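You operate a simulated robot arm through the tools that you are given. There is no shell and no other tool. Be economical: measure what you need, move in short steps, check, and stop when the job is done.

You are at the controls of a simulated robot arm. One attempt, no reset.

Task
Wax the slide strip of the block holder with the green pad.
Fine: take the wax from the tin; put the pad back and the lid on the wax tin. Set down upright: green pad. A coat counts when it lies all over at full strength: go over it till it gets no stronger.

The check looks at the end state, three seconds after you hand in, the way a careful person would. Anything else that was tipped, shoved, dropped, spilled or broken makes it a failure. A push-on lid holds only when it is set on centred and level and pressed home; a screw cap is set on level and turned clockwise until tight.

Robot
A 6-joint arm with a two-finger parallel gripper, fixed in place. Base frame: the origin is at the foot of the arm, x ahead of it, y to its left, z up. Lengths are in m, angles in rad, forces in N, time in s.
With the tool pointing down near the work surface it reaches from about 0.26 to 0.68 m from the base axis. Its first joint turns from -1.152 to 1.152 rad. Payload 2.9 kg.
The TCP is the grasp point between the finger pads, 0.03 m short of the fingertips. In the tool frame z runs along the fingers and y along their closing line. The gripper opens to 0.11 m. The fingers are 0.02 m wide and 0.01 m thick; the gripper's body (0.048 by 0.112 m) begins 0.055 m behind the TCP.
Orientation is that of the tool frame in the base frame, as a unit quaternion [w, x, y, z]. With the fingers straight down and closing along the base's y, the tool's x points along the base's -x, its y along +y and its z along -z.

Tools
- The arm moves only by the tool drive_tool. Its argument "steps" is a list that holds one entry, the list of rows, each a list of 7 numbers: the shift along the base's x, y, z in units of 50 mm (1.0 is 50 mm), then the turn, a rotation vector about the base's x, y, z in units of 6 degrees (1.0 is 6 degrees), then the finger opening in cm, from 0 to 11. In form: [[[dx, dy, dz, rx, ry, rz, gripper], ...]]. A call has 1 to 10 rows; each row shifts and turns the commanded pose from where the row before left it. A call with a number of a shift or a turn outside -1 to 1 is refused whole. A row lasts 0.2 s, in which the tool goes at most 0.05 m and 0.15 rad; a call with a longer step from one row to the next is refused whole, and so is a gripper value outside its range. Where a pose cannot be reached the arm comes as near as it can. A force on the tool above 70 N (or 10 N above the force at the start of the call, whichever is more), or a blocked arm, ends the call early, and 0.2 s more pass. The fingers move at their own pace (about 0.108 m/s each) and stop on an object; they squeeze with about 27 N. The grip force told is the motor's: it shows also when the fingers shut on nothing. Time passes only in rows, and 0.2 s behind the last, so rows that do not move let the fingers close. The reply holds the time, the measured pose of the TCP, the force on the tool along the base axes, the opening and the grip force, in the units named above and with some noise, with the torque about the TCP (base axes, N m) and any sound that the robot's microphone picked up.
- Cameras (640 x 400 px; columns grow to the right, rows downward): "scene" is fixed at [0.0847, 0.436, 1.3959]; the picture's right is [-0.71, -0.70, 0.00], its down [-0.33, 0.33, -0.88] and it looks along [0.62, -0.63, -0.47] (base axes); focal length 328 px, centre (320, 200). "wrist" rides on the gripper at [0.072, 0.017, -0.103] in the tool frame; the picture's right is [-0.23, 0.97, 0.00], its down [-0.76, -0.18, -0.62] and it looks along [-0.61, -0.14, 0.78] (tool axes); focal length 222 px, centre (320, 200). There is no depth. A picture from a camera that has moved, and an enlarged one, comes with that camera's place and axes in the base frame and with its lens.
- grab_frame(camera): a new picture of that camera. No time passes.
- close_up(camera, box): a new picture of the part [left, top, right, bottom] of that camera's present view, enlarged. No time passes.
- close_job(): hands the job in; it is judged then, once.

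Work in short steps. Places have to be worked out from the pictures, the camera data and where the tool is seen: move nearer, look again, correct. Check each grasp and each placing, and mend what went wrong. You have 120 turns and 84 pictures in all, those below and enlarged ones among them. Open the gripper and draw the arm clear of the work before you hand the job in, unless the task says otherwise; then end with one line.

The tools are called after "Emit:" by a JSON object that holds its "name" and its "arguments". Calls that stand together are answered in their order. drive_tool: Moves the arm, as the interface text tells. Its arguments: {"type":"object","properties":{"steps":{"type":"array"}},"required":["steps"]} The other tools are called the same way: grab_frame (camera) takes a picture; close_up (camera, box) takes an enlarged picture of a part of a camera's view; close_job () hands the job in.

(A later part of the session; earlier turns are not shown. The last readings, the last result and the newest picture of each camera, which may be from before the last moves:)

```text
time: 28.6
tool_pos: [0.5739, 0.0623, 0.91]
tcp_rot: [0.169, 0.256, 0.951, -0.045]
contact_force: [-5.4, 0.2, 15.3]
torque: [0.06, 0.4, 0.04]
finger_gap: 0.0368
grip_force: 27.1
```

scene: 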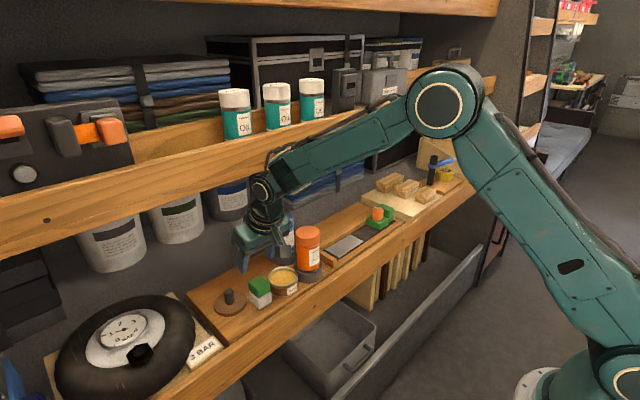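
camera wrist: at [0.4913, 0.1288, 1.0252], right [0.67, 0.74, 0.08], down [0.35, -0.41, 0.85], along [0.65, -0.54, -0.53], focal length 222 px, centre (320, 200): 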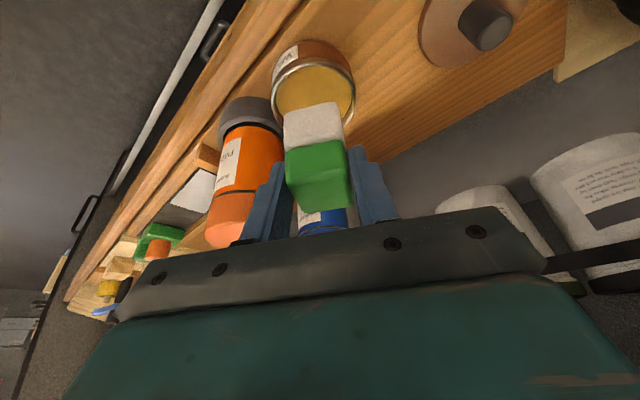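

The pad is on the wax at about 15 N. I'll hold briefly with a tiny rub, lift out and look.

Emit:
{"name": "drive_tool", "arguments": {"steps": [[[0, 0, 0, 0, 0, 0, 2.5], [0, 0, 0.03, 0, 0, 0.4, 2.5], [0, 0, 0, 0, 0, -0.8, 2.5], [0, 0, 0, 0, 0, 0.4, 2.5], [0, 0, 0, 0, 0, 0, 2.5]]]}}

Emit:
{"name": "drive_tool", "arguments": {"steps": [[[0, 0, 0.4, 0, 0, 0, 2.5], [0, 0, 0.5, 0, 0, 0, 2.5], [0, 0, 0.4, 0, 0, 0, 2.5]]]}}

Emit:
{"name": "close_up", "arguments": {"camera": "scene", "box": [240, 220, 330, 310]}}

Emit:
{"name": "close_up", "arguments": {"camera": "wrist", "box": [220, 20, 420, 220]}}

```text
time: 29.8
tool_pos: [0.574, 0.0602, 0.9113]
tcp_rot: [0.169, 0.255, 0.951, -0.044]
contact_force: [1.6, 0.2, 8.8]
torque: [0.04, -0.19, 0.01]
finger_gap: 0.0369
grip_force: 26.8
```

```text
time: 30.6
tool_pos: [0.5715, 0.0613, 0.9747]
tcp_rot: [0.167, 0.255, 0.951, -0.046]
contact_force: [-0.1, -0.7, -1.1]
torque: [0.0, -0.03, 0.01]
finger_gap: 0.0368
grip_force: 27.3
```

```text
4.44 times, centred on (285, 265) of scene
camera zoom: at [0.0847, 0.436, 1.3959], right [-0.71, -0.7, 0.0], down [-0.33, 0.33, -0.88], along [0.62, -0.63, -0.47], focal length 1460 px, centre (476, -89)
```

zoom: 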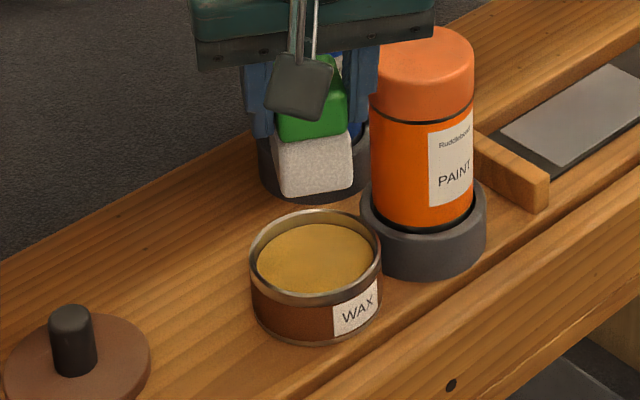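

```text
2.00 times, centred on (320, 120) of wrist
camera zoom: at [0.4902, 0.1264, 1.048], right [0.67, 0.74, 0.08], down [0.35, -0.4, 0.85], along [0.65, -0.54, -0.53], focal length 444 px, centre (320, 360)
```

zoom: 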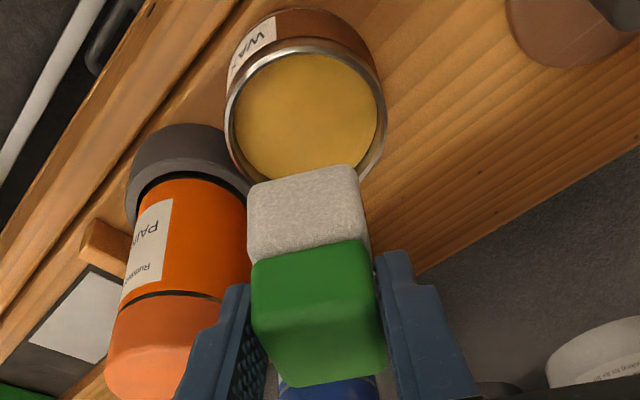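

The tin hasn't moved and the pad has been on the wax. I'll lift above the cans, travel to the strip, and undo the yaw on the way.

Emit:
{"name": "drive_tool", "arguments": {"steps": [[[0, 0, 0.7, 0, 0, 0, 2.5], [0, 0, 0.6, 0, 0, 0, 2.5], [0.03, -0.96, 0, 0, 0, 1, 2.5], [0.03, -0.96, 0, 0, 0, 1, 2.5], [0.03, -0.96, 0, 0, 0, 1, 2.5], [0.03, -0.96, 0, 0, 0, 1, 2.5], [0.03, -0.96, 0, 0, 0, 1, 2.5], [0, 0, -0.5, 0, 0, 0, 2.5], [0, 0, -0.5, 0, 0, 0, 2.5]]]}}

Emit:
{"name": "grab_frame", "arguments": {"camera": "wrist"}}

Emit:
{"name": "close_up", "arguments": {"camera": "scene", "box": [290, 150, 430, 270]}}

```text
time: 32.6
tool_pos: [0.5807, -0.1795, 0.9903]
tcp_rot: [0.174, -0.001, 0.985, 0.0]
contact_force: [0.1, -0.6, -0.7]
torque: [-0.01, 0.01, 0.01]
finger_gap: 0.0369
grip_force: 26.8
```

```text
38 pictures are left
camera wrist: at [0.4764, -0.1638, 1.0645], right [0.21, 0.97, 0.08], down [0.5, -0.18, 0.85], along [0.84, -0.14, -0.53], focal length 222 px, centre (320, 200)
```

wrist: 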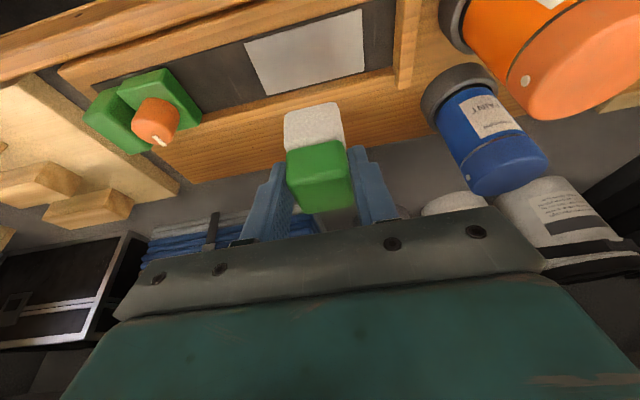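

```text
3.33 times, centred on (360, 210) of scene
camera zoom: at [0.0847, 0.436, 1.3959], right [-0.71, -0.7, 0.0], down [-0.33, 0.33, -0.88], along [0.62, -0.63, -0.47], focal length 1095 px, centre (187, 167)
```

zoom: 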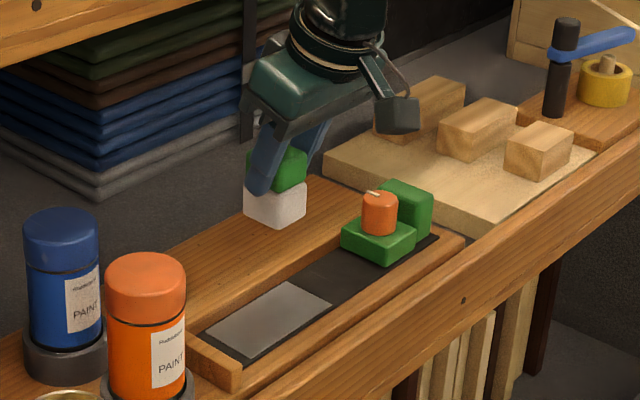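

Emit:
{"name": "close_up", "arguments": {"camera": "wrist", "box": [200, 0, 420, 160]}}

```text
2.50 times, centred on (310, 80) of wrist
camera zoom: at [0.4764, -0.1638, 1.0645], right [0.21, 0.97, 0.08], down [0.5, -0.18, 0.85], along [0.84, -0.14, -0.53], focal length 555 px, centre (345, 500)
```

zoom: 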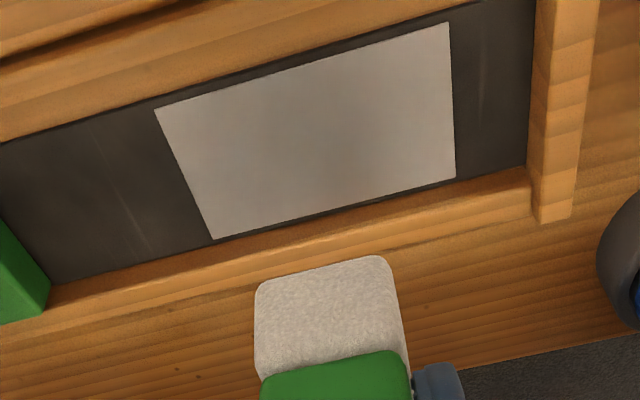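

The strip corners agree with my earlier estimate (x 0.561–0.615, y -0.235 to -0.127). The pad is about 5.5 mm ahead of the TCP in x. I'll lower over the middle of the strip.

Emit:
{"name": "drive_tool", "arguments": {"steps": [[[0.03, -0.01, -0.6, 0, 0, 0, 2.5], [0, 0, -0.6, 0, 0, 0, 2.5], [0, 0, -0.5, 0, 0, 0, 2.5], [0, 0, 0, 0, 0, 0, 2.5]]]}}

Emit:
{"name": "close_up", "arguments": {"camera": "wrist", "box": [200, 0, 440, 200]}}

Emit:
{"name": "close_up", "arguments": {"camera": "scene", "box": [310, 190, 410, 270]}}

```text
time: 33.6
tool_pos: [0.5838, -0.1792, 0.9034]
tcp_rot: [0.173, 0.0, 0.985, -0.001]
contact_force: [0.2, -0.1, -1.6]
torque: [-0.01, -0.02, 0.03]
finger_gap: 0.0369
grip_force: 26.8
```

```text
2.00 times, centred on (320, 100) of wrist
camera zoom: at [0.478, -0.1623, 0.9779], right [0.21, 0.97, 0.08], down [0.5, -0.18, 0.85], along [0.84, -0.14, -0.53], focal length 444 px, centre (320, 400)
```

zoom: 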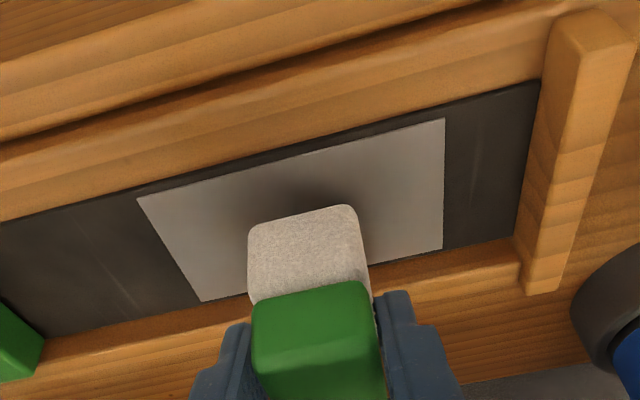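

```text
5.00 times, centred on (360, 230) of scene
camera zoom: at [0.0847, 0.436, 1.3959], right [-0.71, -0.7, 0.0], down [-0.33, 0.33, -0.88], along [0.62, -0.63, -0.47], focal length 1642 px, centre (120, 50)
```

zoom: 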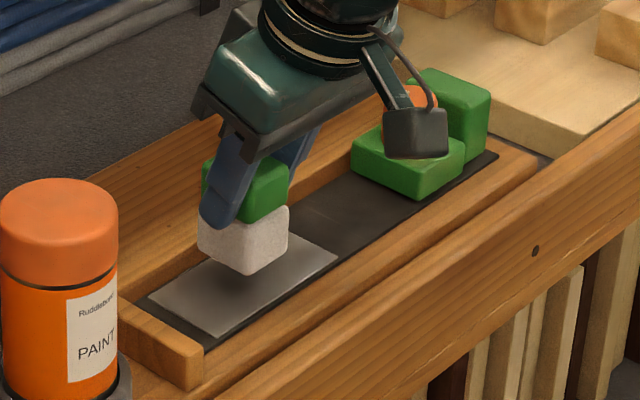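

The pad sits over the strip, inside the channel walls. Lowering in small steps to contact.

Emit:
{"name": "drive_tool", "arguments": {"steps": [[[0, 0, -0.16, 0, 0, 0, 2.5], [0, 0, -0.12, 0, 0, 0, 2.5]]]}}

Emit:
{"name": "drive_tool", "arguments": {"steps": [[[0, 0, -0.06, 0, 0, 0, 2.5]]]}}

Emit:
{"name": "drive_tool", "arguments": {"steps": [[[0, 0, -0.05, 0, 0, 0, 2.5]]]}}

```text
time: 34.2
tool_pos: [0.5836, -0.1796, 0.8909]
tcp_rot: [0.173, 0.0, 0.985, 0.0]
contact_force: [-0.5, -0.6, -0.9]
torque: [0.0, -0.02, -0.03]
finger_gap: 0.0369
grip_force: 26.9
```

```text
time: 34.6
tool_pos: [0.5844, -0.1781, 0.8878]
tcp_rot: [0.174, -0.001, 0.985, 0.001]
contact_force: [0.1, 0.5, -0.5]
torque: [0.0, -0.01, -0.01]
finger_gap: 0.037
grip_force: 27.2
```

```text
time: 35.0
tool_pos: [0.5831, -0.1793, 0.8856]
tcp_rot: [0.175, 0.0, 0.985, 0.0]
contact_force: [-1.1, 0.4, 3.5]
torque: [0.05, 0.01, 0.04]
finger_gap: 0.037
grip_force: 27.3
```

Contact at 3.5 N. I'll add a little pressure and sweep toward +y, then along the robot-side half of the strip.

Emit:
{"name": "drive_tool", "arguments": {"steps": [[[0, 0, -0.04, 0, 0, 0, 2.5], [0, 0.27, 0, 0, 0, 0, 2.5], [0, 0.27, 0, 0, 0, 0, 2.5], [0, 0.27, 0, 0, 0, 0, 2.5], [-0.09, 0, 0, 0, 0, 0, 2.5], [-0.09, 0, 0, 0, 0, 0, 2.5], [0, -0.43, 0, 0, 0, 0, 2.5], [0, -0.43, 0, 0, 0, 0, 2.5], [0, -0.43, 0, 0, 0, 0, 2.5], [0, -0.43, 0, 0, 0, 0, 2.5]]]}}

Emit:
{"name": "close_up", "arguments": {"camera": "scene", "box": [310, 190, 410, 270]}}

Emit:
{"name": "close_up", "arguments": {"camera": "wrist", "box": [200, 0, 440, 200]}}

```text
time: 37.2
tool_pos: [0.5711, -0.2239, 0.8847]
tcp_rot: [0.175, 0.0, 0.985, -0.001]
contact_force: [-0.4, 7.1, 19.9]
torque: [0.28, -0.15, 0.0]
finger_gap: 0.0367
grip_force: 27.0
```

```text
5.00 times, centred on (360, 230) of scene
camera zoom: at [0.0843, 0.4363, 1.3959], right [-0.71, -0.7, 0.0], down [-0.33, 0.33, -0.88], along [0.62, -0.63, -0.47], focal length 1642 px, centre (120, 50)
```

zoom: 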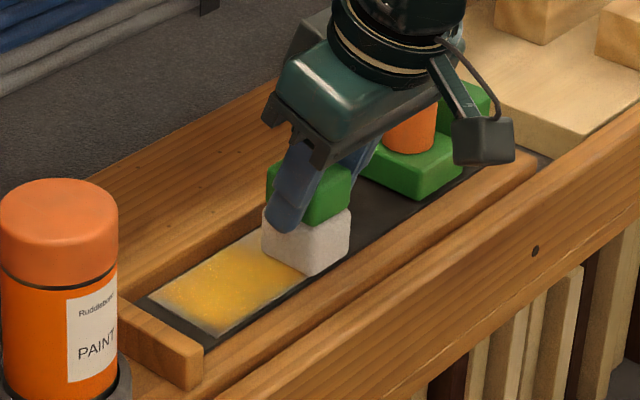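

```text
2.00 times, centred on (320, 100) of wrist
camera zoom: at [0.4672, -0.2082, 0.9584], right [0.21, 0.97, 0.08], down [0.5, -0.18, 0.85], along [0.84, -0.14, -0.53], focal length 444 px, centre (320, 400)
```

zoom: 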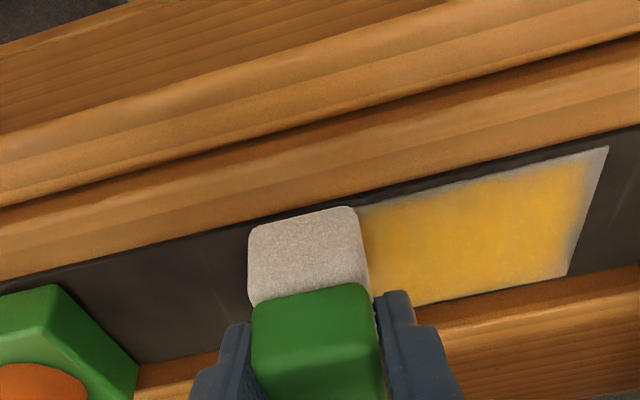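

The coat is taking, though the edges are still thin. I'll run the far side next and overrun the ends a little more.

Emit:
{"name": "drive_tool", "arguments": {"steps": [[[0, -0.08, 0, 0, 0, 0, 2.5], [0.23, 0, 0, 0, 0, 0, 2.5], [0.23, 0, 0, 0, 0, 0, 2.5], [0, 0.45, 0, 0, 0, 0, 2.5], [0, 0.45, 0, 0, 0, 0, 2.5], [0, 0.45, 0, 0, 0, 0, 2.5], [0, 0.45, 0, 0, 0, 0, 2.5], [0, 0.1, 0, 0, 0, 0, 2.5], [-0.25, 0, 0, 0, 0, 0, 2.5], [-0.25, 0, 0, 0, 0, 0, 2.5]]]}}

Emit:
{"name": "drive_tool", "arguments": {"steps": [[[-0.03, 0, 0, 0, 0, 0, 2.5], [0, -0.47, 0, 0, 0, 0, 2.5], [0, -0.47, 0, 0, 0, 0, 2.5], [0, -0.47, 0, 0, 0, 0, 2.5], [0, -0.47, 0, 0, 0, 0, 2.5], [0.26, 0, 0, 0, 0, 0, 2.5], [0, 0.47, 0, 0, 0, 0, 2.5], [0, 0.47, 0, 0, 0, 0, 2.5], [0, 0.47, 0, 0, 0, 0, 2.5], [0, 0.47, 0, 0, 0, 0, 2.5]]]}}

Emit:
{"name": "close_up", "arguments": {"camera": "scene", "box": [310, 190, 410, 270]}}

Emit:
{"name": "close_up", "arguments": {"camera": "wrist", "box": [150, 0, 440, 220]}}

```text
time: 39.4
tool_pos: [0.572, -0.1313, 0.8837]
tcp_rot: [0.174, -0.001, 0.985, 0.0]
contact_force: [-0.8, -0.6, -1.2]
torque: [-0.02, -0.01, 0.0]
finger_gap: 0.0371
grip_force: 27.0
```

```text
time: 41.6
tool_pos: [0.5828, -0.1325, 0.8825]
tcp_rot: [0.174, -0.001, 0.985, 0.0]
contact_force: [-0.6, -0.4, -0.5]
torque: [0.01, 0.03, 0.01]
finger_gap: 0.0372
grip_force: 26.9
```

```text
5.00 times, centred on (360, 230) of scene
camera zoom: at [0.0847, 0.436, 1.3959], right [-0.71, -0.7, 0.0], down [-0.33, 0.33, -0.88], along [0.62, -0.63, -0.47], focal length 1642 px, centre (120, 50)
```

zoom: 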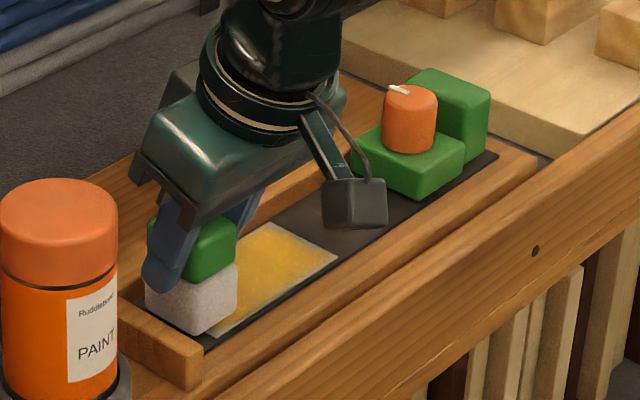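

```text
1.82 times, centred on (295, 110) of wrist
camera zoom: at [0.4785, -0.1161, 0.9579], right [0.21, 0.97, 0.08], down [0.5, -0.18, 0.85], along [0.84, -0.14, -0.53], focal length 404 px, centre (366, 364)
```

zoom: 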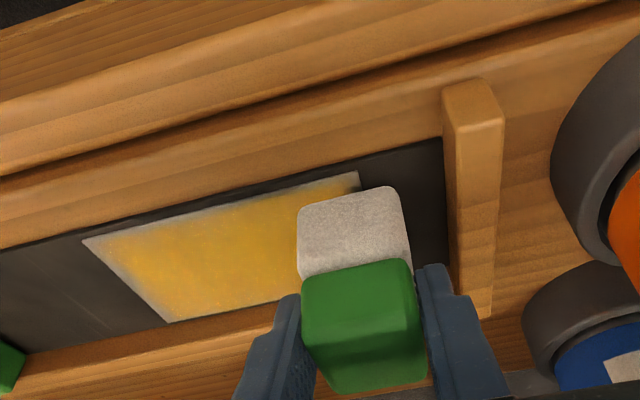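

The force dropped to zero, so the pad probably slid slightly up in the grip. I'll find contact again.

Emit:
{"name": "drive_tool", "arguments": {"steps": [[[0, -0.1, -0.03, 0, 0, 0, 2.5]]]}}

Emit:
{"name": "drive_tool", "arguments": {"steps": [[[0, 0, -0.04, 0, 0, 0, 2.5]]]}}

```text
time: 42.0
tool_pos: [0.5835, -0.138, 0.8815]
tcp_rot: [0.174, 0.0, 0.985, 0.0]
contact_force: [1.4, -0.2, 0.0]
torque: [-0.01, 0.0, 0.0]
finger_gap: 0.037
grip_force: 27.1
```

```text
time: 42.4
tool_pos: [0.5835, -0.1383, 0.8807]
tcp_rot: [0.176, 0.0, 0.984, 0.0]
contact_force: [-3.4, 0.5, 11.8]
torque: [0.2, -0.05, 0.04]
finger_gap: 0.0372
grip_force: 26.9
```

Contact is back at about 12 N. I'll sweep the perimeter again.

Emit:
{"name": "drive_tool", "arguments": {"steps": [[[0, 0.1, 0, 0, 0, 0, 2.5], [-0.32, 0, 0, 0, 0, 0, 2.5], [0, -0.47, 0, 0, 0, 0, 2.5], [0, -0.47, 0, 0, 0, 0, 2.5], [0, -0.47, 0, 0, 0, 0, 2.5], [0, -0.49, 0, 0, 0, 0, 2.5], [0.26, 0, 0, 0, 0, 0, 2.5], [0.28, 0, 0, 0, 0, 0, 2.5]]]}}

Emit:
{"name": "close_up", "arguments": {"camera": "wrist", "box": [200, 0, 490, 220]}}

```text
time: 44.2
tool_pos: [0.5931, -0.2284, 0.881]
tcp_rot: [0.174, 0.001, 0.985, -0.001]
contact_force: [-6.7, -1.5, 16.3]
torque: [-0.14, -0.06, -0.08]
finger_gap: 0.0368
grip_force: 27.2
```

```text
1.82 times, centred on (345, 110) of wrist
camera zoom: at [0.4888, -0.2123, 0.955], right [0.22, 0.97, 0.08], down [0.5, -0.18, 0.85], along [0.84, -0.14, -0.53], focal length 404 px, centre (274, 364)
```

zoom: 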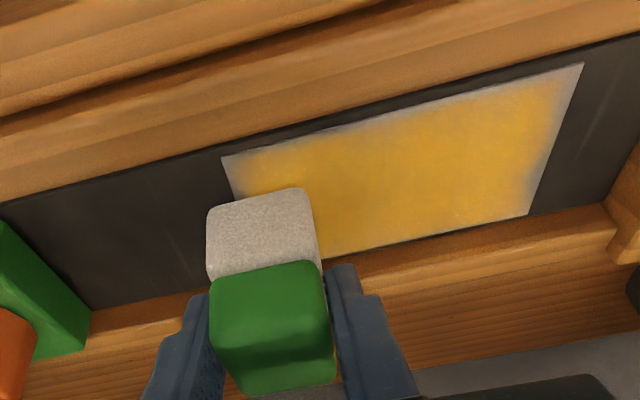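

The near edge and the +y end still look thin. I'll finish the far-side pass and then look at the whole strip.

Emit:
{"name": "drive_tool", "arguments": {"steps": [[[0.03, 0, 0, 0, 0, 0, 2.5], [0, 0.47, 0, 0, 0, 0, 2.5], [0, 0.47, 0, 0, 0, 0, 2.5], [0, 0.47, 0, 0, 0, 0, 2.5], [0, 0.49, 0, 0, 0, 0, 2.5], [-0.25, 0, 0, 0, 0, 0, 2.5], [-0.28, 0, 0, 0, 0, 0, 2.5]]]}}

Emit:
{"name": "drive_tool", "arguments": {"steps": [[[0, 0, 0.5, 0, 0, 0, 2.5], [0, 0, 0.9, 0, 0, 0, 2.5], [0, 0.5, 0.5, 0, 0, 0, 2.5]]]}}

Emit:
{"name": "close_up", "arguments": {"camera": "wrist", "box": [120, 0, 390, 200]}}

Emit:
{"name": "close_up", "arguments": {"camera": "scene", "box": [310, 180, 410, 270]}}

```text
time: 45.8
tool_pos: [0.57, -0.13, 0.8821]
tcp_rot: [0.175, -0.001, 0.985, 0.001]
contact_force: [3.4, 2.0, 9.1]
torque: [0.13, -0.3, -0.02]
finger_gap: 0.037
grip_force: 26.7
```

```text
time: 46.6
tool_pos: [0.5679, -0.1095, 0.9754]
tcp_rot: [0.174, 0.0, 0.985, 0.0]
contact_force: [0.0, -0.2, -0.2]
torque: [0.0, -0.03, 0.01]
finger_gap: 0.0369
grip_force: 27.0
```

```text
2.00 times, centred on (255, 100) of wrist
camera zoom: at [0.4635, -0.0931, 1.0483], right [0.21, 0.97, 0.08], down [0.5, -0.18, 0.85], along [0.84, -0.14, -0.53], focal length 444 px, centre (450, 400)
```

zoom: 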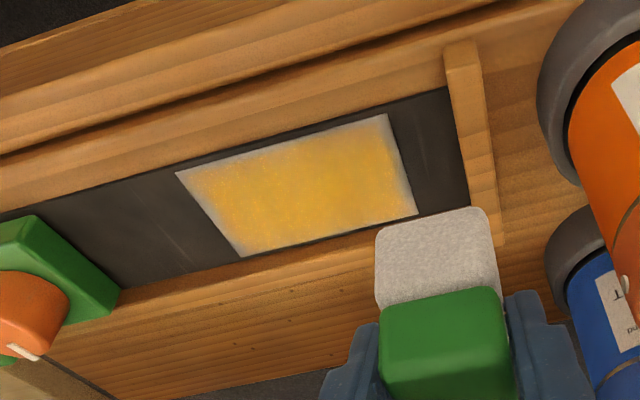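

```text
4.44 times, centred on (360, 225) of scene
camera zoom: at [0.0847, 0.436, 1.3959], right [-0.71, -0.7, 0.0], down [-0.33, 0.33, -0.88], along [0.62, -0.63, -0.47], focal length 1460 px, centre (142, 89)
```

zoom: 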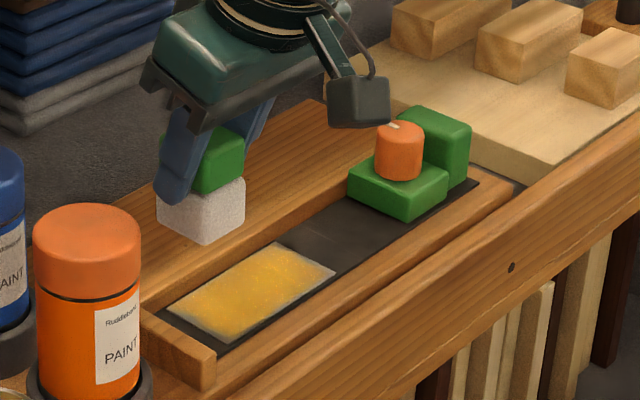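

The middle is well coated but the edges are weak, so I'll reload wax and work the borders longer. Going back over the cans to the tin.

Emit:
{"name": "drive_tool", "arguments": {"steps": [[[0, 0, 0.6, 0, 0, 0, 2.5], [0, 0, 0.6, 0, 0, 0, 2.5], [0.02, 0.686, 0, 0, 0, -1, 2.5], [0.02, 0.686, 0, 0, 0, -1, 2.5], [0.02, 0.686, 0, 0, 0, -1, 2.5], [0.02, 0.686, 0, 0, 0, -1, 2.5], [0.03, 0.686, 0, 0, 0, -1, 2.5], [0, 0, -0.6, 0, 0, 0, 2.5], [0, 0, -0.6, 0, 0, 0, 2.5], [0, 0, -0.8, 0, 0, 0, 2.5]]]}}

Emit:
{"name": "close_up", "arguments": {"camera": "scene", "box": [240, 220, 330, 310]}}

```text
time: 48.8
tool_pos: [0.5727, 0.0628, 0.9337]
tcp_rot: [0.169, 0.254, 0.951, -0.046]
contact_force: [0.4, 0.3, -1.2]
torque: [-0.03, -0.03, 0.02]
finger_gap: 0.0369
grip_force: 26.8
```

```text
4.44 times, centred on (285, 265) of scene
camera zoom: at [0.0847, 0.436, 1.3959], right [-0.71, -0.7, 0.0], down [-0.33, 0.33, -0.88], along [0.62, -0.63, -0.47], focal length 1460 px, centre (476, -89)
```

zoom: 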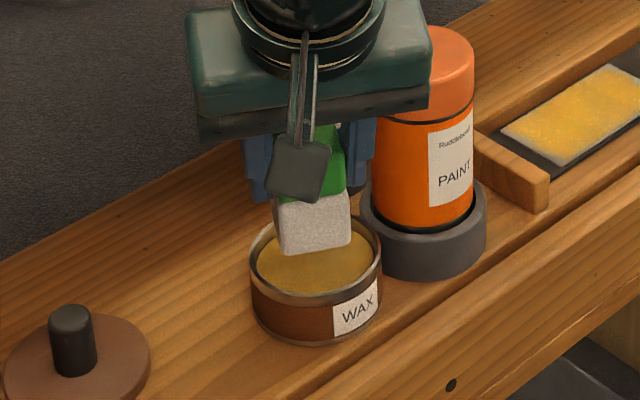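

Centred over the tin again. Lowering into the wax in small steps.

Emit:
{"name": "drive_tool", "arguments": {"steps": [[[0, 0, -0.25, 0, 0, 0, 2.5], [0, 0, -0.2, 0, 0, 0, 2.5]]]}}

Emit:
{"name": "drive_tool", "arguments": {"steps": [[[0, 0, -0.08, 0, 0, 0, 2.5]]]}}

Emit:
{"name": "drive_tool", "arguments": {"steps": [[[0, 0, -0.06, 0, 0, 0, 2.5]]]}}

```text
time: 49.4
tool_pos: [0.5743, 0.0646, 0.914]
tcp_rot: [0.17, 0.255, 0.951, -0.044]
contact_force: [-3.6, -0.7, 12.4]
torque: [0.22, 0.28, 0.05]
finger_gap: 0.0372
grip_force: 27.2
```

```text
time: 49.8
tool_pos: [0.5752, 0.0621, 0.9106]
tcp_rot: [0.17, 0.256, 0.951, -0.045]
contact_force: [-2.7, -4.1, 19.1]
torque: [0.3, 0.2, 0.07]
finger_gap: 0.0371
grip_force: 27.0
```

```text
time: 50.2
tool_pos: [0.5753, 0.0626, 0.9074]
tcp_rot: [0.17, 0.255, 0.951, -0.044]
contact_force: [1.9, -4.3, 19.9]
torque: [0.31, 0.01, -0.04]
finger_gap: 0.0374
grip_force: 27.7
```

Contact came earlier than I expected, so I need to see whether the pad is on the rim.

Emit:
{"name": "close_up", "arguments": {"camera": "scene", "box": [250, 235, 320, 305]}}

Emit:
{"name": "close_up", "arguments": {"camera": "wrist", "box": [220, 20, 420, 220]}}

```text
5.71 times, centred on (285, 270) of scene
camera zoom: at [0.0843, 0.4358, 1.396], right [-0.71, -0.7, 0.0], down [-0.33, 0.33, -0.88], along [0.62, -0.63, -0.47], focal length 1876 px, centre (520, -200)
```

zoom: 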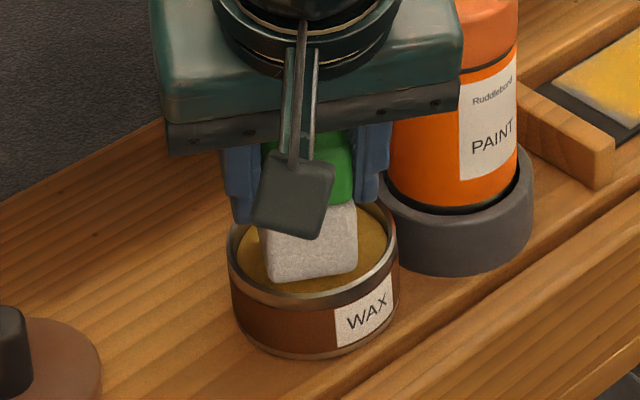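

```text
2.00 times, centred on (320, 120) of wrist
camera zoom: at [0.4925, 0.1293, 0.9805], right [0.67, 0.74, 0.08], down [0.34, -0.41, 0.85], along [0.66, -0.54, -0.52], focal length 444 px, centre (320, 360)
```

zoom: 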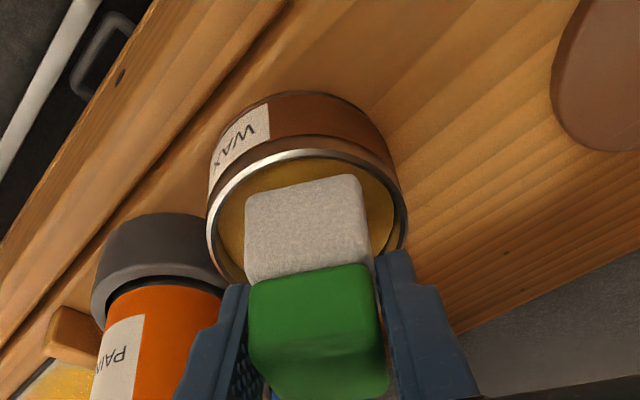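

The pad is inside the tin, flat on the wax. I'll give it a small twist, then go back to the strip.

Emit:
{"name": "drive_tool", "arguments": {"steps": [[[0, 0, 0.04, 0, 0, 0.4, 2.5], [0, 0, 0, 0, 0, -0.8, 2.5], [0, 0, 0, 0, 0, 0.4, 2.5], [0, 0, 0, 0, 0, 0, 2.5], [0, 0, 0.6, 0, 0, 0, 2.5], [0, 0, 0.9, 0, 0, 0, 2.5], [0, 0, 0.9, 0, 0, 0, 2.5]]]}}

Emit:
{"name": "drive_tool", "arguments": {"steps": [[[0, -0.9, 0.1, 0, 0, 1, 2.5], [0, -0.9, 0, 0, 0, 1, 2.5], [0, -0.9, 0, 0, 0, 1, 2.5], [0, -0.9, 0, 0, 0, 1, 2.5], [0, -0.72, 0, 0, 0, 1, 2.5], [0, 0, -0.8, 0, 0, 0, 2.5], [0, 0, -0.8, 0, 0, 0, 2.5], [0, 0, -0.8, 0, 0, 0, 2.5]]]}}

Emit:
{"name": "close_up", "arguments": {"camera": "wrist", "box": [170, 0, 440, 210]}}

Emit:
{"name": "close_up", "arguments": {"camera": "scene", "box": [270, 180, 410, 300]}}

```text
time: 51.8
tool_pos: [0.5747, 0.0643, 1.0275]
tcp_rot: [0.167, 0.255, 0.951, -0.046]
contact_force: [0.3, 0.2, -0.4]
torque: [0.01, 0.02, -0.01]
finger_gap: 0.0373
grip_force: 26.8
```

```text
time: 53.6
tool_pos: [0.5725, -0.1505, 0.9126]
tcp_rot: [0.175, -0.001, 0.985, 0.0]
contact_force: [0.9, 0.5, 0.3]
torque: [0.02, -0.01, 0.01]
finger_gap: 0.0373
grip_force: 26.9
```

```text
1.90 times, centred on (305, 105) of wrist
camera zoom: at [0.4685, -0.1348, 0.9848], right [0.21, 0.97, 0.08], down [0.5, -0.18, 0.85], along [0.84, -0.14, -0.53], focal length 423 px, centre (349, 381)
```

zoom: 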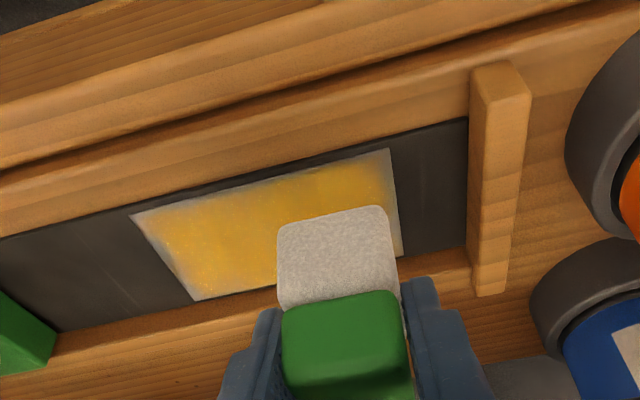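

```text
3.33 times, centred on (340, 240) of scene
camera zoom: at [0.0847, 0.436, 1.3959], right [-0.71, -0.7, 0.0], down [-0.33, 0.33, -0.88], along [0.62, -0.63, -0.47], focal length 1095 px, centre (253, 67)
```

zoom: 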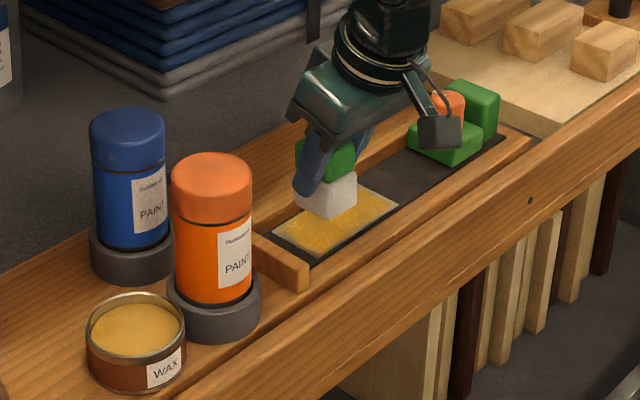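

I'll lower at the near +y corner region and work the borders with firm, repeated strokes.

Emit:
{"name": "drive_tool", "arguments": {"steps": [[[0, 0, -0.3, 0, 0, 0, 2.5], [0, 0, -0.2, 0, 0, 0, 2.5]]]}}

Emit:
{"name": "drive_tool", "arguments": {"steps": [[[0, 0, -0.08, 0, 0, 0, 2.5]]]}}

Emit:
{"name": "drive_tool", "arguments": {"steps": [[[0, 0, -0.06, 0, 0, 0, 2.5]]]}}

```text
time: 54.2
tool_pos: [0.5737, -0.1513, 0.8879]
tcp_rot: [0.173, -0.001, 0.985, -0.001]
contact_force: [0.2, 0.4, 0.0]
torque: [0.02, 0.0, 0.0]
finger_gap: 0.0371
grip_force: 27.0
```

```text
time: 54.6
tool_pos: [0.5733, -0.1516, 0.8845]
tcp_rot: [0.174, 0.0, 0.985, 0.0]
contact_force: [-0.1, 1.0, -0.9]
torque: [0.01, 0.01, 0.01]
finger_gap: 0.0367
grip_force: 27.2
```

```text
time: 55.0
tool_pos: [0.5734, -0.1528, 0.8806]
tcp_rot: [0.173, -0.001, 0.985, 0.001]
contact_force: [0.0, -0.6, -0.9]
torque: [0.01, 0.0, 0.0]
finger_gap: 0.0371
grip_force: 26.7
```

Emit:
{"name": "drive_tool", "arguments": {"steps": [[[0, 0, -0.06, 0, 0, 0, 2.5]]]}}

Emit:
{"name": "drive_tool", "arguments": {"steps": [[[0, 0, -0.04, 0, 0, 0, 2.5]]]}}

```text
time: 55.4
tool_pos: [0.5741, -0.1533, 0.8775]
tcp_rot: [0.174, 0.0, 0.985, 0.0]
contact_force: [-0.1, 1.1, 0.1]
torque: [-0.02, -0.03, -0.02]
finger_gap: 0.0371
grip_force: 27.1
```

```text
time: 55.8
tool_pos: [0.574, -0.1536, 0.8775]
tcp_rot: [0.176, 0.0, 0.984, -0.001]
contact_force: [-2.3, 0.6, 10.9]
torque: [-0.11, -0.16, -0.04]
finger_gap: 0.0368
grip_force: 27.2
```

Contact at 11 N. Stroking the +y end across, then the near edge.

Emit:
{"name": "drive_tool", "arguments": {"steps": [[[0, 0.31, 0, 0, 0, 0, 2.5], [-0.13, 0, 0, 0, 0, 0, 2.5], [0.26, 0, 0, 0, 0, 0, 2.5], [0.26, 0, 0, 0, 0, 0, 2.5], [-0.26, 0, 0, 0, 0, 0, 2.5], [-0.26, 0, 0, 0, 0, 0, 2.5], [0, -0.44, 0, 0, 0, 0, 2.5], [0, -0.44, 0, 0, 0, 0, 2.5], [0, -0.44, 0, 0, 0, 0, 2.5], [0, -0.44, 0, 0, 0, 0, 2.5]]]}}

Emit:
{"name": "close_up", "arguments": {"camera": "wrist", "box": [200, 0, 490, 220]}}

```text
time: 58.0
tool_pos: [0.5674, -0.2245, 0.8764]
tcp_rot: [0.173, 0.0, 0.985, 0.0]
contact_force: [-0.8, 5.7, 20.1]
torque: [0.19, -0.47, 0.13]
finger_gap: 0.0369
grip_force: 26.7
```

```text
1.82 times, centred on (345, 110) of wrist
camera zoom: at [0.4634, -0.2083, 0.9502], right [0.21, 0.97, 0.08], down [0.5, -0.18, 0.85], along [0.84, -0.14, -0.53], focal length 404 px, centre (274, 364)
```

zoom: 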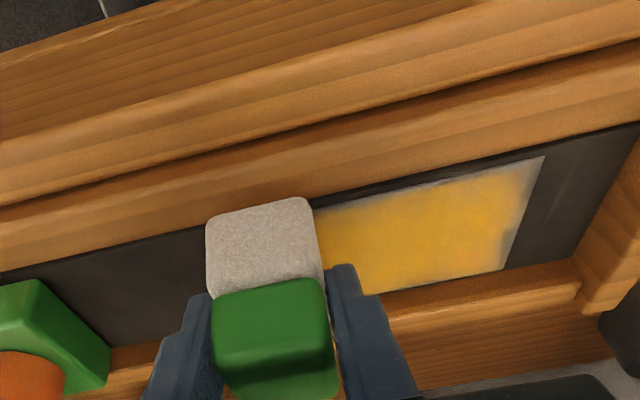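

The torque shows the pressure centre sits at the rear edge of the pad, so the front is lifted. That explains the weak near border. I'll tilt a little about −y to press the front down and check the torque.

Emit:
{"name": "drive_tool", "arguments": {"steps": [[[0, 0, 0, 0, -0.4, 0, 2.5], [0, 0, 0, 0, 0, 0, 2.5]]]}}

Emit:
{"name": "drive_tool", "arguments": {"steps": [[[0, 0, 0, 0, -0.3, 0, 2.5], [0, 0, 0, 0, 0, 0, 2.5]]]}}

```text
time: 58.6
tool_pos: [0.5682, -0.2245, 0.8751]
tcp_rot: [0.194, 0.0, 0.981, 0.0]
contact_force: [-4.9, 1.1, 13.8]
torque: [-0.01, -0.14, 0.01]
finger_gap: 0.0371
grip_force: 27.2
```

```text
time: 59.2
tool_pos: [0.5676, -0.2235, 0.8747]
tcp_rot: [0.209, 0.001, 0.978, 0.0]
contact_force: [-0.2, -1.5, 2.6]
torque: [-0.08, 0.04, 0.0]
finger_gap: 0.0373
grip_force: 26.6
```

Emit:
{"name": "drive_tool", "arguments": {"steps": [[[0, 0, -0.04, 0, 0, 0, 2.5], [0, 0.1, 0, 0, 0, 0, 2.5]]]}}

Emit:
{"name": "drive_tool", "arguments": {"steps": [[[0, 0.3, 0, 0, 0, 0, 2.5], [0, 0.4, 0, 0, 0, 0, 2.5], [0, 0.4, 0, 0, 0, 0, 2.5], [0, 0.4, 0, 0, 0, 0, 2.5], [0, 0.12, 0, 0, 0, 0, 2.5]]]}}

Emit:
{"name": "close_up", "arguments": {"camera": "wrist", "box": [120, 0, 410, 220]}}

```text
time: 59.8
tool_pos: [0.5693, -0.2207, 0.8749]
tcp_rot: [0.211, 0.001, 0.977, 0.0]
contact_force: [1.0, -4.3, 8.9]
torque: [-0.16, 0.03, 0.02]
finger_gap: 0.0371
grip_force: 27.3
```

```text
time: 61.0
tool_pos: [0.5672, -0.1404, 0.8742]
tcp_rot: [0.212, 0.0, 0.977, -0.001]
contact_force: [1.3, -6.6, 18.2]
torque: [-0.21, 0.13, 0.06]
finger_gap: 0.037
grip_force: 26.6
```

```text
1.82 times, centred on (265, 110) of wrist
camera zoom: at [0.458, -0.1239, 0.9401], right [0.21, 0.97, 0.09], down [0.43, -0.18, 0.88], along [0.88, -0.14, -0.46], focal length 404 px, centre (420, 364)
```

zoom: 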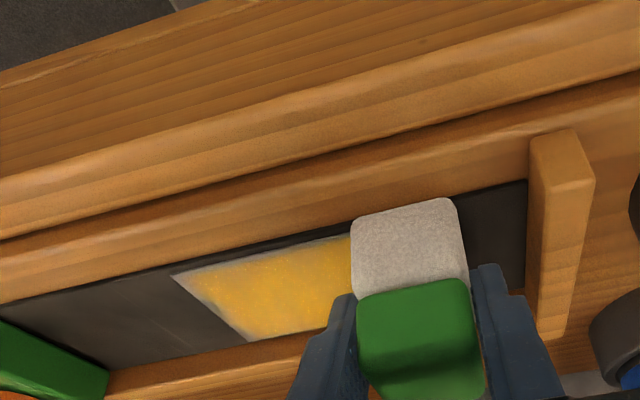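

The pressure is now on the front, and the near edge is filling. More strokes: the +y end, then the near edge out past the -y end.

Emit:
{"name": "drive_tool", "arguments": {"steps": [[[0, 0.05, 0, 0, 0, 0, 2.5], [0.26, 0, 0, 0, 0, 0, 2.5], [0.26, 0, 0, 0, 0, 0, 2.5], [-0.26, 0, 0, 0, 0, 0, 2.5], [-0.26, 0, 0, 0, 0, 0, 2.5], [0, -0.47, 0, 0, 0, 0, 2.5], [0, -0.47, 0, 0, 0, 0, 2.5], [0, -0.47, 0, 0, 0, 0, 2.5], [0, -0.47, 0, 0, 0, 0, 2.5]]]}}

Emit:
{"name": "drive_tool", "arguments": {"steps": [[[0, -0.03, 0, 0, 0, 0, 2.5], [0.26, 0, 0, 0, 0, 0, 2.5], [0.26, 0, 0, 0, 0, 0, 2.5], [-0.26, 0, 0, 0, 0, 0, 2.5], [-0.26, 0, 0, 0, 0, 0, 2.5], [0.26, 0, 0, 0, 0, 0, 2.5], [0.26, 0, 0, 0, 0, 0, 2.5]]]}}

Emit:
{"name": "close_up", "arguments": {"camera": "wrist", "box": [200, 0, 490, 220]}}

```text
time: 63.0
tool_pos: [0.5669, -0.2319, 0.873]
tcp_rot: [0.21, 0.0, 0.978, 0.0]
contact_force: [0.1, 3.3, 12.3]
torque: [0.2, -0.08, -0.01]
finger_gap: 0.0375
grip_force: 27.3
```

```text
time: 64.6
tool_pos: [0.592, -0.2326, 0.8736]
tcp_rot: [0.209, 0.0, 0.978, 0.0]
contact_force: [-6.2, 0.0, 11.1]
torque: [0.0, 0.01, 0.04]
finger_gap: 0.0372
grip_force: 27.1
```

```text
1.82 times, centred on (345, 110) of wrist
camera zoom: at [0.4832, -0.2157, 0.9392], right [0.21, 0.97, 0.09], down [0.44, -0.18, 0.88], along [0.87, -0.14, -0.47], focal length 404 px, centre (274, 364)
```

zoom: 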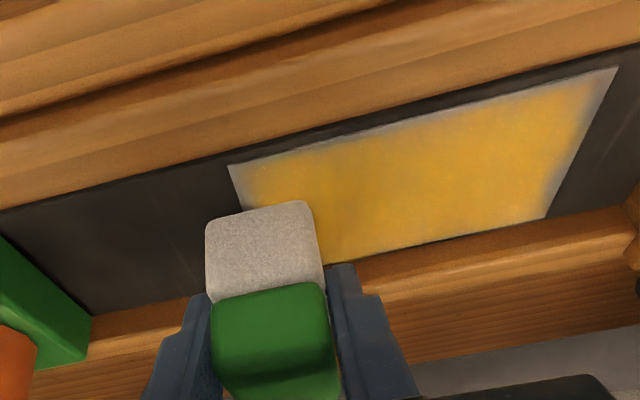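

The pad has passed well over those borders without filling them, so it's probably depleted. I'll reload and do the borders first while it's fresh.

Emit:
{"name": "drive_tool", "arguments": {"steps": [[[-0.2, 0, 0.8, 0, 0, 0, 2.5], [-0.16, 0, 0.9, 0, 0, 0, 2.5], [0, 0, 0.9, 0, 0, 0, 2.5], [0, 0.6, 0.6, 0, 0, 0, 2.5], [0, 0.9, 0, 0, 0, 0, 2.5], [0, 0.9, 0, 0, 0, -1, 2.5], [0, 0.9, 0, 0, 0, -1, 2.5], [0, 0.9, 0, 0, 0, -1, 2.5], [0, 0.9, 0, 0, 0, -1, 2.5], [0, 0.8, 0, 0, 0, -1, 2.5]]]}}

Emit:
{"name": "drive_tool", "arguments": {"steps": [[[0, 0, -0.7, 0, 0, 0, 2.5], [0, 0, -0.7, 0, 0, 0, 2.5], [0, 0, -0.7, 0, 0, 0, 2.5], [0, 0, 0, 0, 0, 0, 2.5]]]}}

Emit:
{"name": "close_up", "arguments": {"camera": "scene", "box": [250, 235, 320, 305]}}

Emit:
{"name": "close_up", "arguments": {"camera": "wrist", "box": [220, 20, 420, 220]}}

```text
time: 66.8
tool_pos: [0.5732, 0.0638, 1.0339]
tcp_rot: [0.203, 0.255, 0.944, -0.055]
contact_force: [1.2, -0.2, -0.4]
torque: [0.02, 0.03, 0.01]
finger_gap: 0.0371
grip_force: 26.8
```

```text
time: 67.8
tool_pos: [0.5737, 0.0641, 0.9288]
tcp_rot: [0.203, 0.252, 0.945, -0.054]
contact_force: [0.3, -0.4, -0.2]
torque: [0.03, -0.01, 0.01]
finger_gap: 0.0372
grip_force: 26.8
```

```text
5.71 times, centred on (285, 270) of scene
camera zoom: at [0.0847, 0.436, 1.3959], right [-0.71, -0.7, 0.0], down [-0.33, 0.33, -0.88], along [0.62, -0.63, -0.47], focal length 1876 px, centre (520, -200)
```

zoom: 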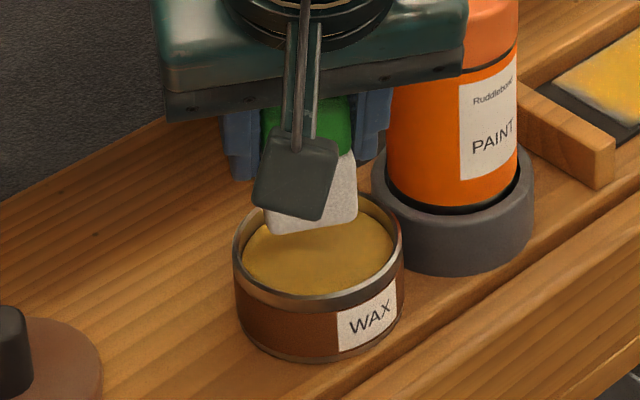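

```text
2.00 times, centred on (320, 120) of wrist
camera zoom: at [0.4873, 0.1319, 0.9948], right [0.67, 0.74, 0.09], down [0.29, -0.37, 0.88], along [0.69, -0.56, -0.46], focal length 444 px, centre (320, 360)
```

zoom: 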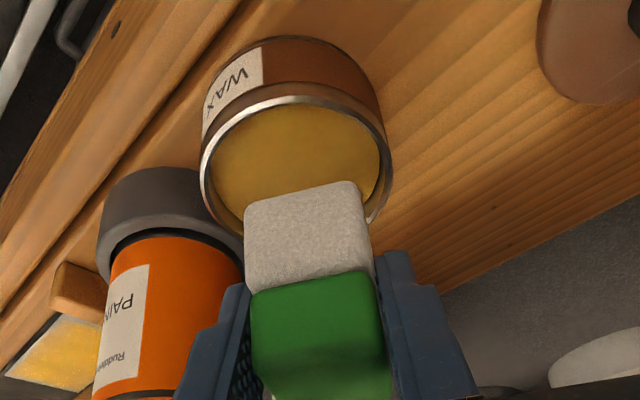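

Emit:
{"name": "drive_tool", "arguments": {"steps": [[[0, 0, -0.25, 0, 0, 0, 2.5], [0, 0, -0.15, 0, 0, 0, 2.5]]]}}

Emit:
{"name": "drive_tool", "arguments": {"steps": [[[0, 0, -0.08, 0, 0, 0, 2.5]]]}}

Emit:
{"name": "drive_tool", "arguments": {"steps": [[[0, 0, -0.05, 0, 0, 0, 2.5], [0, 0, 0, 0, 0, 0, 2.5]]]}}

```text
time: 68.4
tool_pos: [0.5749, 0.063, 0.9087]
tcp_rot: [0.202, 0.253, 0.944, -0.055]
contact_force: [0.3, -0.4, -0.7]
torque: [-0.01, -0.02, 0.0]
finger_gap: 0.0371
grip_force: 27.3
```

```text
time: 68.8
tool_pos: [0.5759, 0.0633, 0.9056]
tcp_rot: [0.202, 0.254, 0.944, -0.055]
contact_force: [-0.4, 0.0, -1.4]
torque: [0.01, 0.01, 0.02]
finger_gap: 0.0371
grip_force: 27.2
```

```text
time: 69.4
tool_pos: [0.5756, 0.0633, 0.9033]
tcp_rot: [0.203, 0.253, 0.944, -0.055]
contact_force: [0.0, -0.2, -0.7]
torque: [0.0, 0.0, 0.01]
finger_gap: 0.0371
grip_force: 26.8
```

Emit:
{"name": "drive_tool", "arguments": {"steps": [[[0, 0, -0.06, 0, 0, 0, 2.5], [0, 0, 0, 0, 0, 0, 2.5]]]}}

Emit:
{"name": "drive_tool", "arguments": {"steps": [[[0, 0, -0.04, 0, 0, 0, 2.5], [0, 0, 0, 0, 0, 0, 2.5]]]}}

```text
time: 70.0
tool_pos: [0.5755, 0.0632, 0.9009]
tcp_rot: [0.202, 0.253, 0.944, -0.054]
contact_force: [-1.1, 0.3, -1.3]
torque: [-0.04, 0.01, -0.02]
finger_gap: 0.0372
grip_force: 26.8
```

```text
time: 70.6
tool_pos: [0.5765, 0.0629, 0.8993]
tcp_rot: [0.203, 0.253, 0.944, -0.054]
contact_force: [-0.8, 0.0, 3.2]
torque: [-0.04, 0.0, 0.03]
finger_gap: 0.0372
grip_force: 26.9
```

Contact with the wax. I'll press, twist lightly for longer, lift and return to the strip's −y end.

Emit:
{"name": "drive_tool", "arguments": {"steps": [[[0, 0, -0.04, 0, 0, 0, 2.5], [0, 0, 0, 0, 0, 0.5, 2.5], [0, 0, 0, 0, 0, -0.5, 2.5], [0, 0, 0, 0, 0, -0.5, 2.5], [0, 0, 0, 0, 0, 0.5, 2.5], [0, 0, 0, 0, 0, 0, 2.5], [0, 0, 0.7, 0, 0, 0, 2.5], [0, 0, 0.95, 0, 0, 0, 2.5], [0, 0, 0.95, 0, 0, 0, 2.5]]]}}

Emit:
{"name": "drive_tool", "arguments": {"steps": [[[0, -0.9, 0, 0, 0, 1, 2.5], [0, -0.9, 0, 0, 0, 1, 2.5], [0, -0.9, 0, 0, 0, 1, 2.5], [0, -0.9, 0, 0, 0, 1, 2.5], [0, -0.9, 0, 0, 0, 1, 2.5], [-0.03, -0.9, 0, 0, 0, 0, 2.5], [0, -0.36, -0.8, 0, 0, 0, 2.5], [0, 0, -0.9, 0, 0, 0, 2.5], [0, 0, -0.8, 0, 0, 0, 2.5]]]}}

```text
time: 72.6
tool_pos: [0.5764, 0.0606, 1.0256]
tcp_rot: [0.202, 0.253, 0.944, -0.056]
contact_force: [-0.8, -0.3, 0.1]
torque: [0.01, -0.02, 0.02]
finger_gap: 0.0372
grip_force: 26.9
```

```text
time: 74.6
tool_pos: [0.5743, -0.2256, 0.8997]
tcp_rot: [0.21, 0.0, 0.978, 0.0]
contact_force: [0.9, 0.2, -0.2]
torque: [0.0, 0.03, 0.02]
finger_gap: 0.0372
grip_force: 27.7
```

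Emit:
{"name": "drive_tool", "arguments": {"steps": [[[-0.08, 0, -0.3, 0, 0, 0, 2.5], [0, 0, -0.2, 0, 0, 0, 2.5]]]}}

Emit:
{"name": "drive_tool", "arguments": {"steps": [[[0, 0, -0.06, 0, 0, 0, 2.5]]]}}

Emit:
{"name": "drive_tool", "arguments": {"steps": [[[0, 0, -0.04, 0, 0, 0, 2.5]]]}}

```text
time: 75.2
tool_pos: [0.5714, -0.2239, 0.8735]
tcp_rot: [0.21, 0.0, 0.978, 0.0]
contact_force: [0.1, -0.5, -0.5]
torque: [0.01, -0.02, 0.0]
finger_gap: 0.0371
grip_force: 26.7
```

```text
time: 75.6
tool_pos: [0.5705, -0.2246, 0.8711]
tcp_rot: [0.21, 0.0, 0.978, -0.001]
contact_force: [-0.2, 0.6, 1.6]
torque: [0.03, -0.01, 0.04]
finger_gap: 0.0372
grip_force: 26.7
```

```text
time: 76.0
tool_pos: [0.571, -0.225, 0.8722]
tcp_rot: [0.211, -0.001, 0.977, -0.001]
contact_force: [-5.0, 1.0, 15.7]
torque: [0.12, 0.11, 0.0]
finger_gap: 0.0371
grip_force: 27.0
```

Contact is centred at 16 N. Working the −y end across, then the near edge.

Emit:
{"name": "drive_tool", "arguments": {"steps": [[[-0.06, -0.12, 0, 0, 0, 0, 2.5], [0.27, 0, 0, 0, 0, 0, 2.5], [0.27, 0, 0, 0, 0, 0, 2.5], [-0.27, 0, 0, 0, 0, 0, 2.5], [-0.27, 0, 0, 0, 0, 0, 2.5], [0, 0.47, 0, 0, 0, 0, 2.5], [0, 0.47, 0, 0, 0, 0, 2.5], [0, 0.47, 0, 0, 0, 0, 2.5], [0, 0.47, 0, 0, 0, 0, 2.5]]]}}

Emit:
{"name": "close_up", "arguments": {"camera": "wrist", "box": [120, 0, 410, 220]}}

```text
time: 78.0
tool_pos: [0.5679, -0.1366, 0.8708]
tcp_rot: [0.21, 0.001, 0.978, 0.0]
contact_force: [-0.3, -1.6, 10.3]
torque: [-0.1, -0.3, -0.04]
finger_gap: 0.0372
grip_force: 27.3
```

```text
1.82 times, centred on (265, 110) of wrist
camera zoom: at [0.4576, -0.1202, 0.9368], right [0.21, 0.97, 0.09], down [0.44, -0.18, 0.88], along [0.87, -0.14, -0.46], focal length 404 px, centre (420, 364)
```

zoom: 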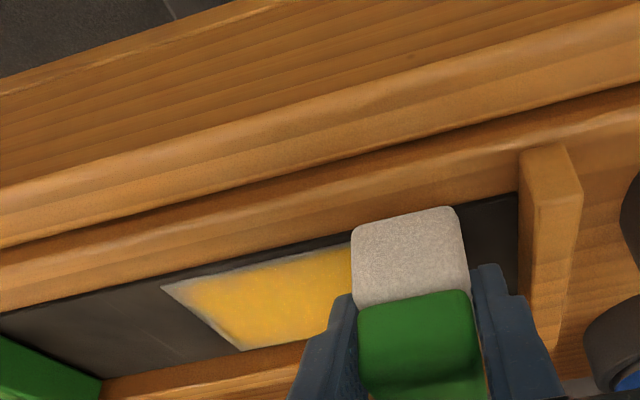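

The pressure centre is at the rear again here. I'll tilt a bit more toward the front, re-press, and make slow repeated strokes at the +y end and the near edge.

Emit:
{"name": "drive_tool", "arguments": {"steps": [[[0, 0, -0.02, 0, -0.4, 0, 2.5], [0, 0, 0, 0, 0, 0, 2.5]]]}}

Emit:
{"name": "drive_tool", "arguments": {"steps": [[[0, 0, -0.03, 0, 0, 0, 2.5], [0.18, 0, 0, 0, 0, 0, 2.5], [0.18, 0, 0, 0, 0, 0, 2.5], [0.16, 0, 0, 0, 0, 0, 2.5], [-0.18, 0, 0, 0, 0, 0, 2.5], [-0.18, 0, 0, 0, 0, 0, 2.5], [-0.18, 0, 0, 0, 0, 0, 2.5], [0, -0.2, 0, 0, 0, 0, 2.5], [0, -0.2, 0, 0, 0, 0, 2.5], [0, -0.2, 0, 0, 0, 0, 2.5]]]}}

Emit:
{"name": "close_up", "arguments": {"camera": "wrist", "box": [170, 0, 460, 220]}}

```text
time: 78.6
tool_pos: [0.5662, -0.1357, 0.8705]
tcp_rot: [0.23, 0.0, 0.973, 0.001]
contact_force: [-6.2, 2.3, 17.7]
torque: [0.09, 0.43, -0.03]
finger_gap: 0.037
grip_force: 27.1
```

```text
time: 80.8
tool_pos: [0.5676, -0.1673, 0.8685]
tcp_rot: [0.23, 0.0, 0.973, 0.0]
contact_force: [-0.1, 3.5, 13.4]
torque: [0.12, -0.03, 0.0]
finger_gap: 0.037
grip_force: 26.9
```

```text
1.82 times, centred on (315, 110) of wrist
camera zoom: at [0.4547, -0.1504, 0.9295], right [0.2, 0.97, 0.1], down [0.4, -0.18, 0.9], along [0.89, -0.14, -0.43], focal length 404 px, centre (329, 364)
```

zoom: 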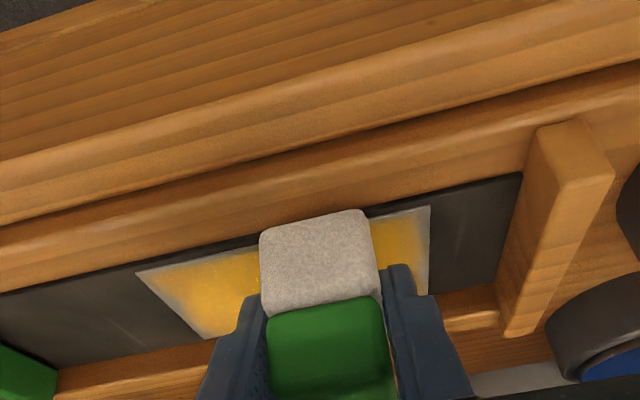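

Improving: slow strokes with the front pressed are filling the border. Continuing along the near edge to the −y end.

Emit:
{"name": "drive_tool", "arguments": {"steps": [[[-0.03, -0.27, 0, 0, 0, 0, 2.5], [0, -0.27, 0, 0, 0, 0, 2.5], [0, -0.27, 0, 0, 0, 0, 2.5], [0, -0.27, 0, 0, 0, 0, 2.5], [0, -0.27, 0, 0, 0, 0, 2.5], [0, 0, 0, 0, 0, 0, 2.5], [0.18, 0, 0, 0, 0, 0, 2.5], [0.18, 0, 0, 0, 0, 0, 2.5], [0.18, 0, 0, 0, 0, 0, 2.5]]]}}

Emit:
{"name": "drive_tool", "arguments": {"steps": [[[0, 0.06, -0.02, 0, 0, 0, 2.5], [-0.18, 0, 0, 0, 0, 0, 2.5], [-0.18, 0, 0, 0, 0, 0, 2.5], [-0.18, 0, 0, 0, 0, 0, 2.5], [0, 0.25, 0, 0, 0, 0, 2.5], [0, 0.25, 0, 0, 0, 0, 2.5], [0, -0.25, 0, 0, 0, 0, 2.5], [0, -0.25, 0, 0, 0, 0, 2.5], [0, 0.25, 0, 0, 0, 0, 2.5], [0, 0.25, 0, 0, 0, 0, 2.5]]]}}

Emit:
{"name": "drive_tool", "arguments": {"steps": [[[0, 0.25, 0, 0, 0, 0, 2.5], [0, 0.25, 0, 0, 0, 0, 2.5], [0, 0.25, 0, 0, 0, 0, 2.5], [0, 0.25, 0, 0, 0, 0, 2.5], [0, 0.25, 0, 0, 0, 0, 2.5]]]}}

Emit:
{"name": "close_up", "arguments": {"camera": "wrist", "box": [120, 0, 410, 220]}}

```text
time: 82.8
tool_pos: [0.5918, -0.2336, 0.8682]
tcp_rot: [0.23, 0.0, 0.973, 0.0]
contact_force: [-5.8, -1.1, 13.1]
torque: [-0.06, 0.11, -0.01]
finger_gap: 0.0372
grip_force: 26.9
```

```text
time: 85.0
tool_pos: [0.5657, -0.2079, 0.8683]
tcp_rot: [0.232, 0.002, 0.973, -0.002]
contact_force: [-0.8, -8.5, 20.7]
torque: [-0.24, -0.12, -0.03]
finger_gap: 0.0371
grip_force: 27.3
```

```text
time: 86.2
tool_pos: [0.5656, -0.1445, 0.8678]
tcp_rot: [0.231, -0.001, 0.973, -0.001]
contact_force: [0.0, -6.5, 18.7]
torque: [-0.2, -0.22, -0.04]
finger_gap: 0.037
grip_force: 27.1
```

```text
1.82 times, centred on (265, 110) of wrist
camera zoom: at [0.4532, -0.1283, 0.9288], right [0.2, 0.97, 0.1], down [0.4, -0.18, 0.9], along [0.89, -0.14, -0.43], focal length 404 px, centre (420, 364)
```

zoom: 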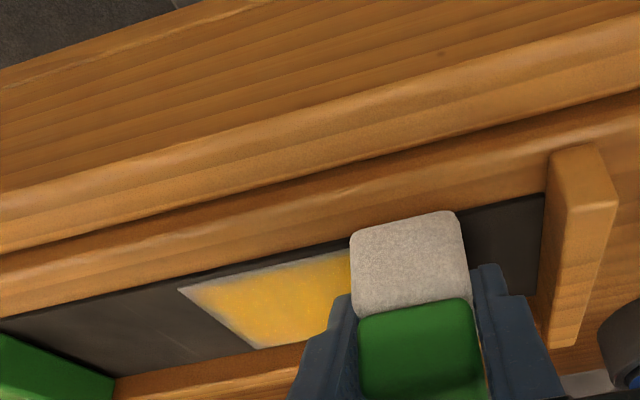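

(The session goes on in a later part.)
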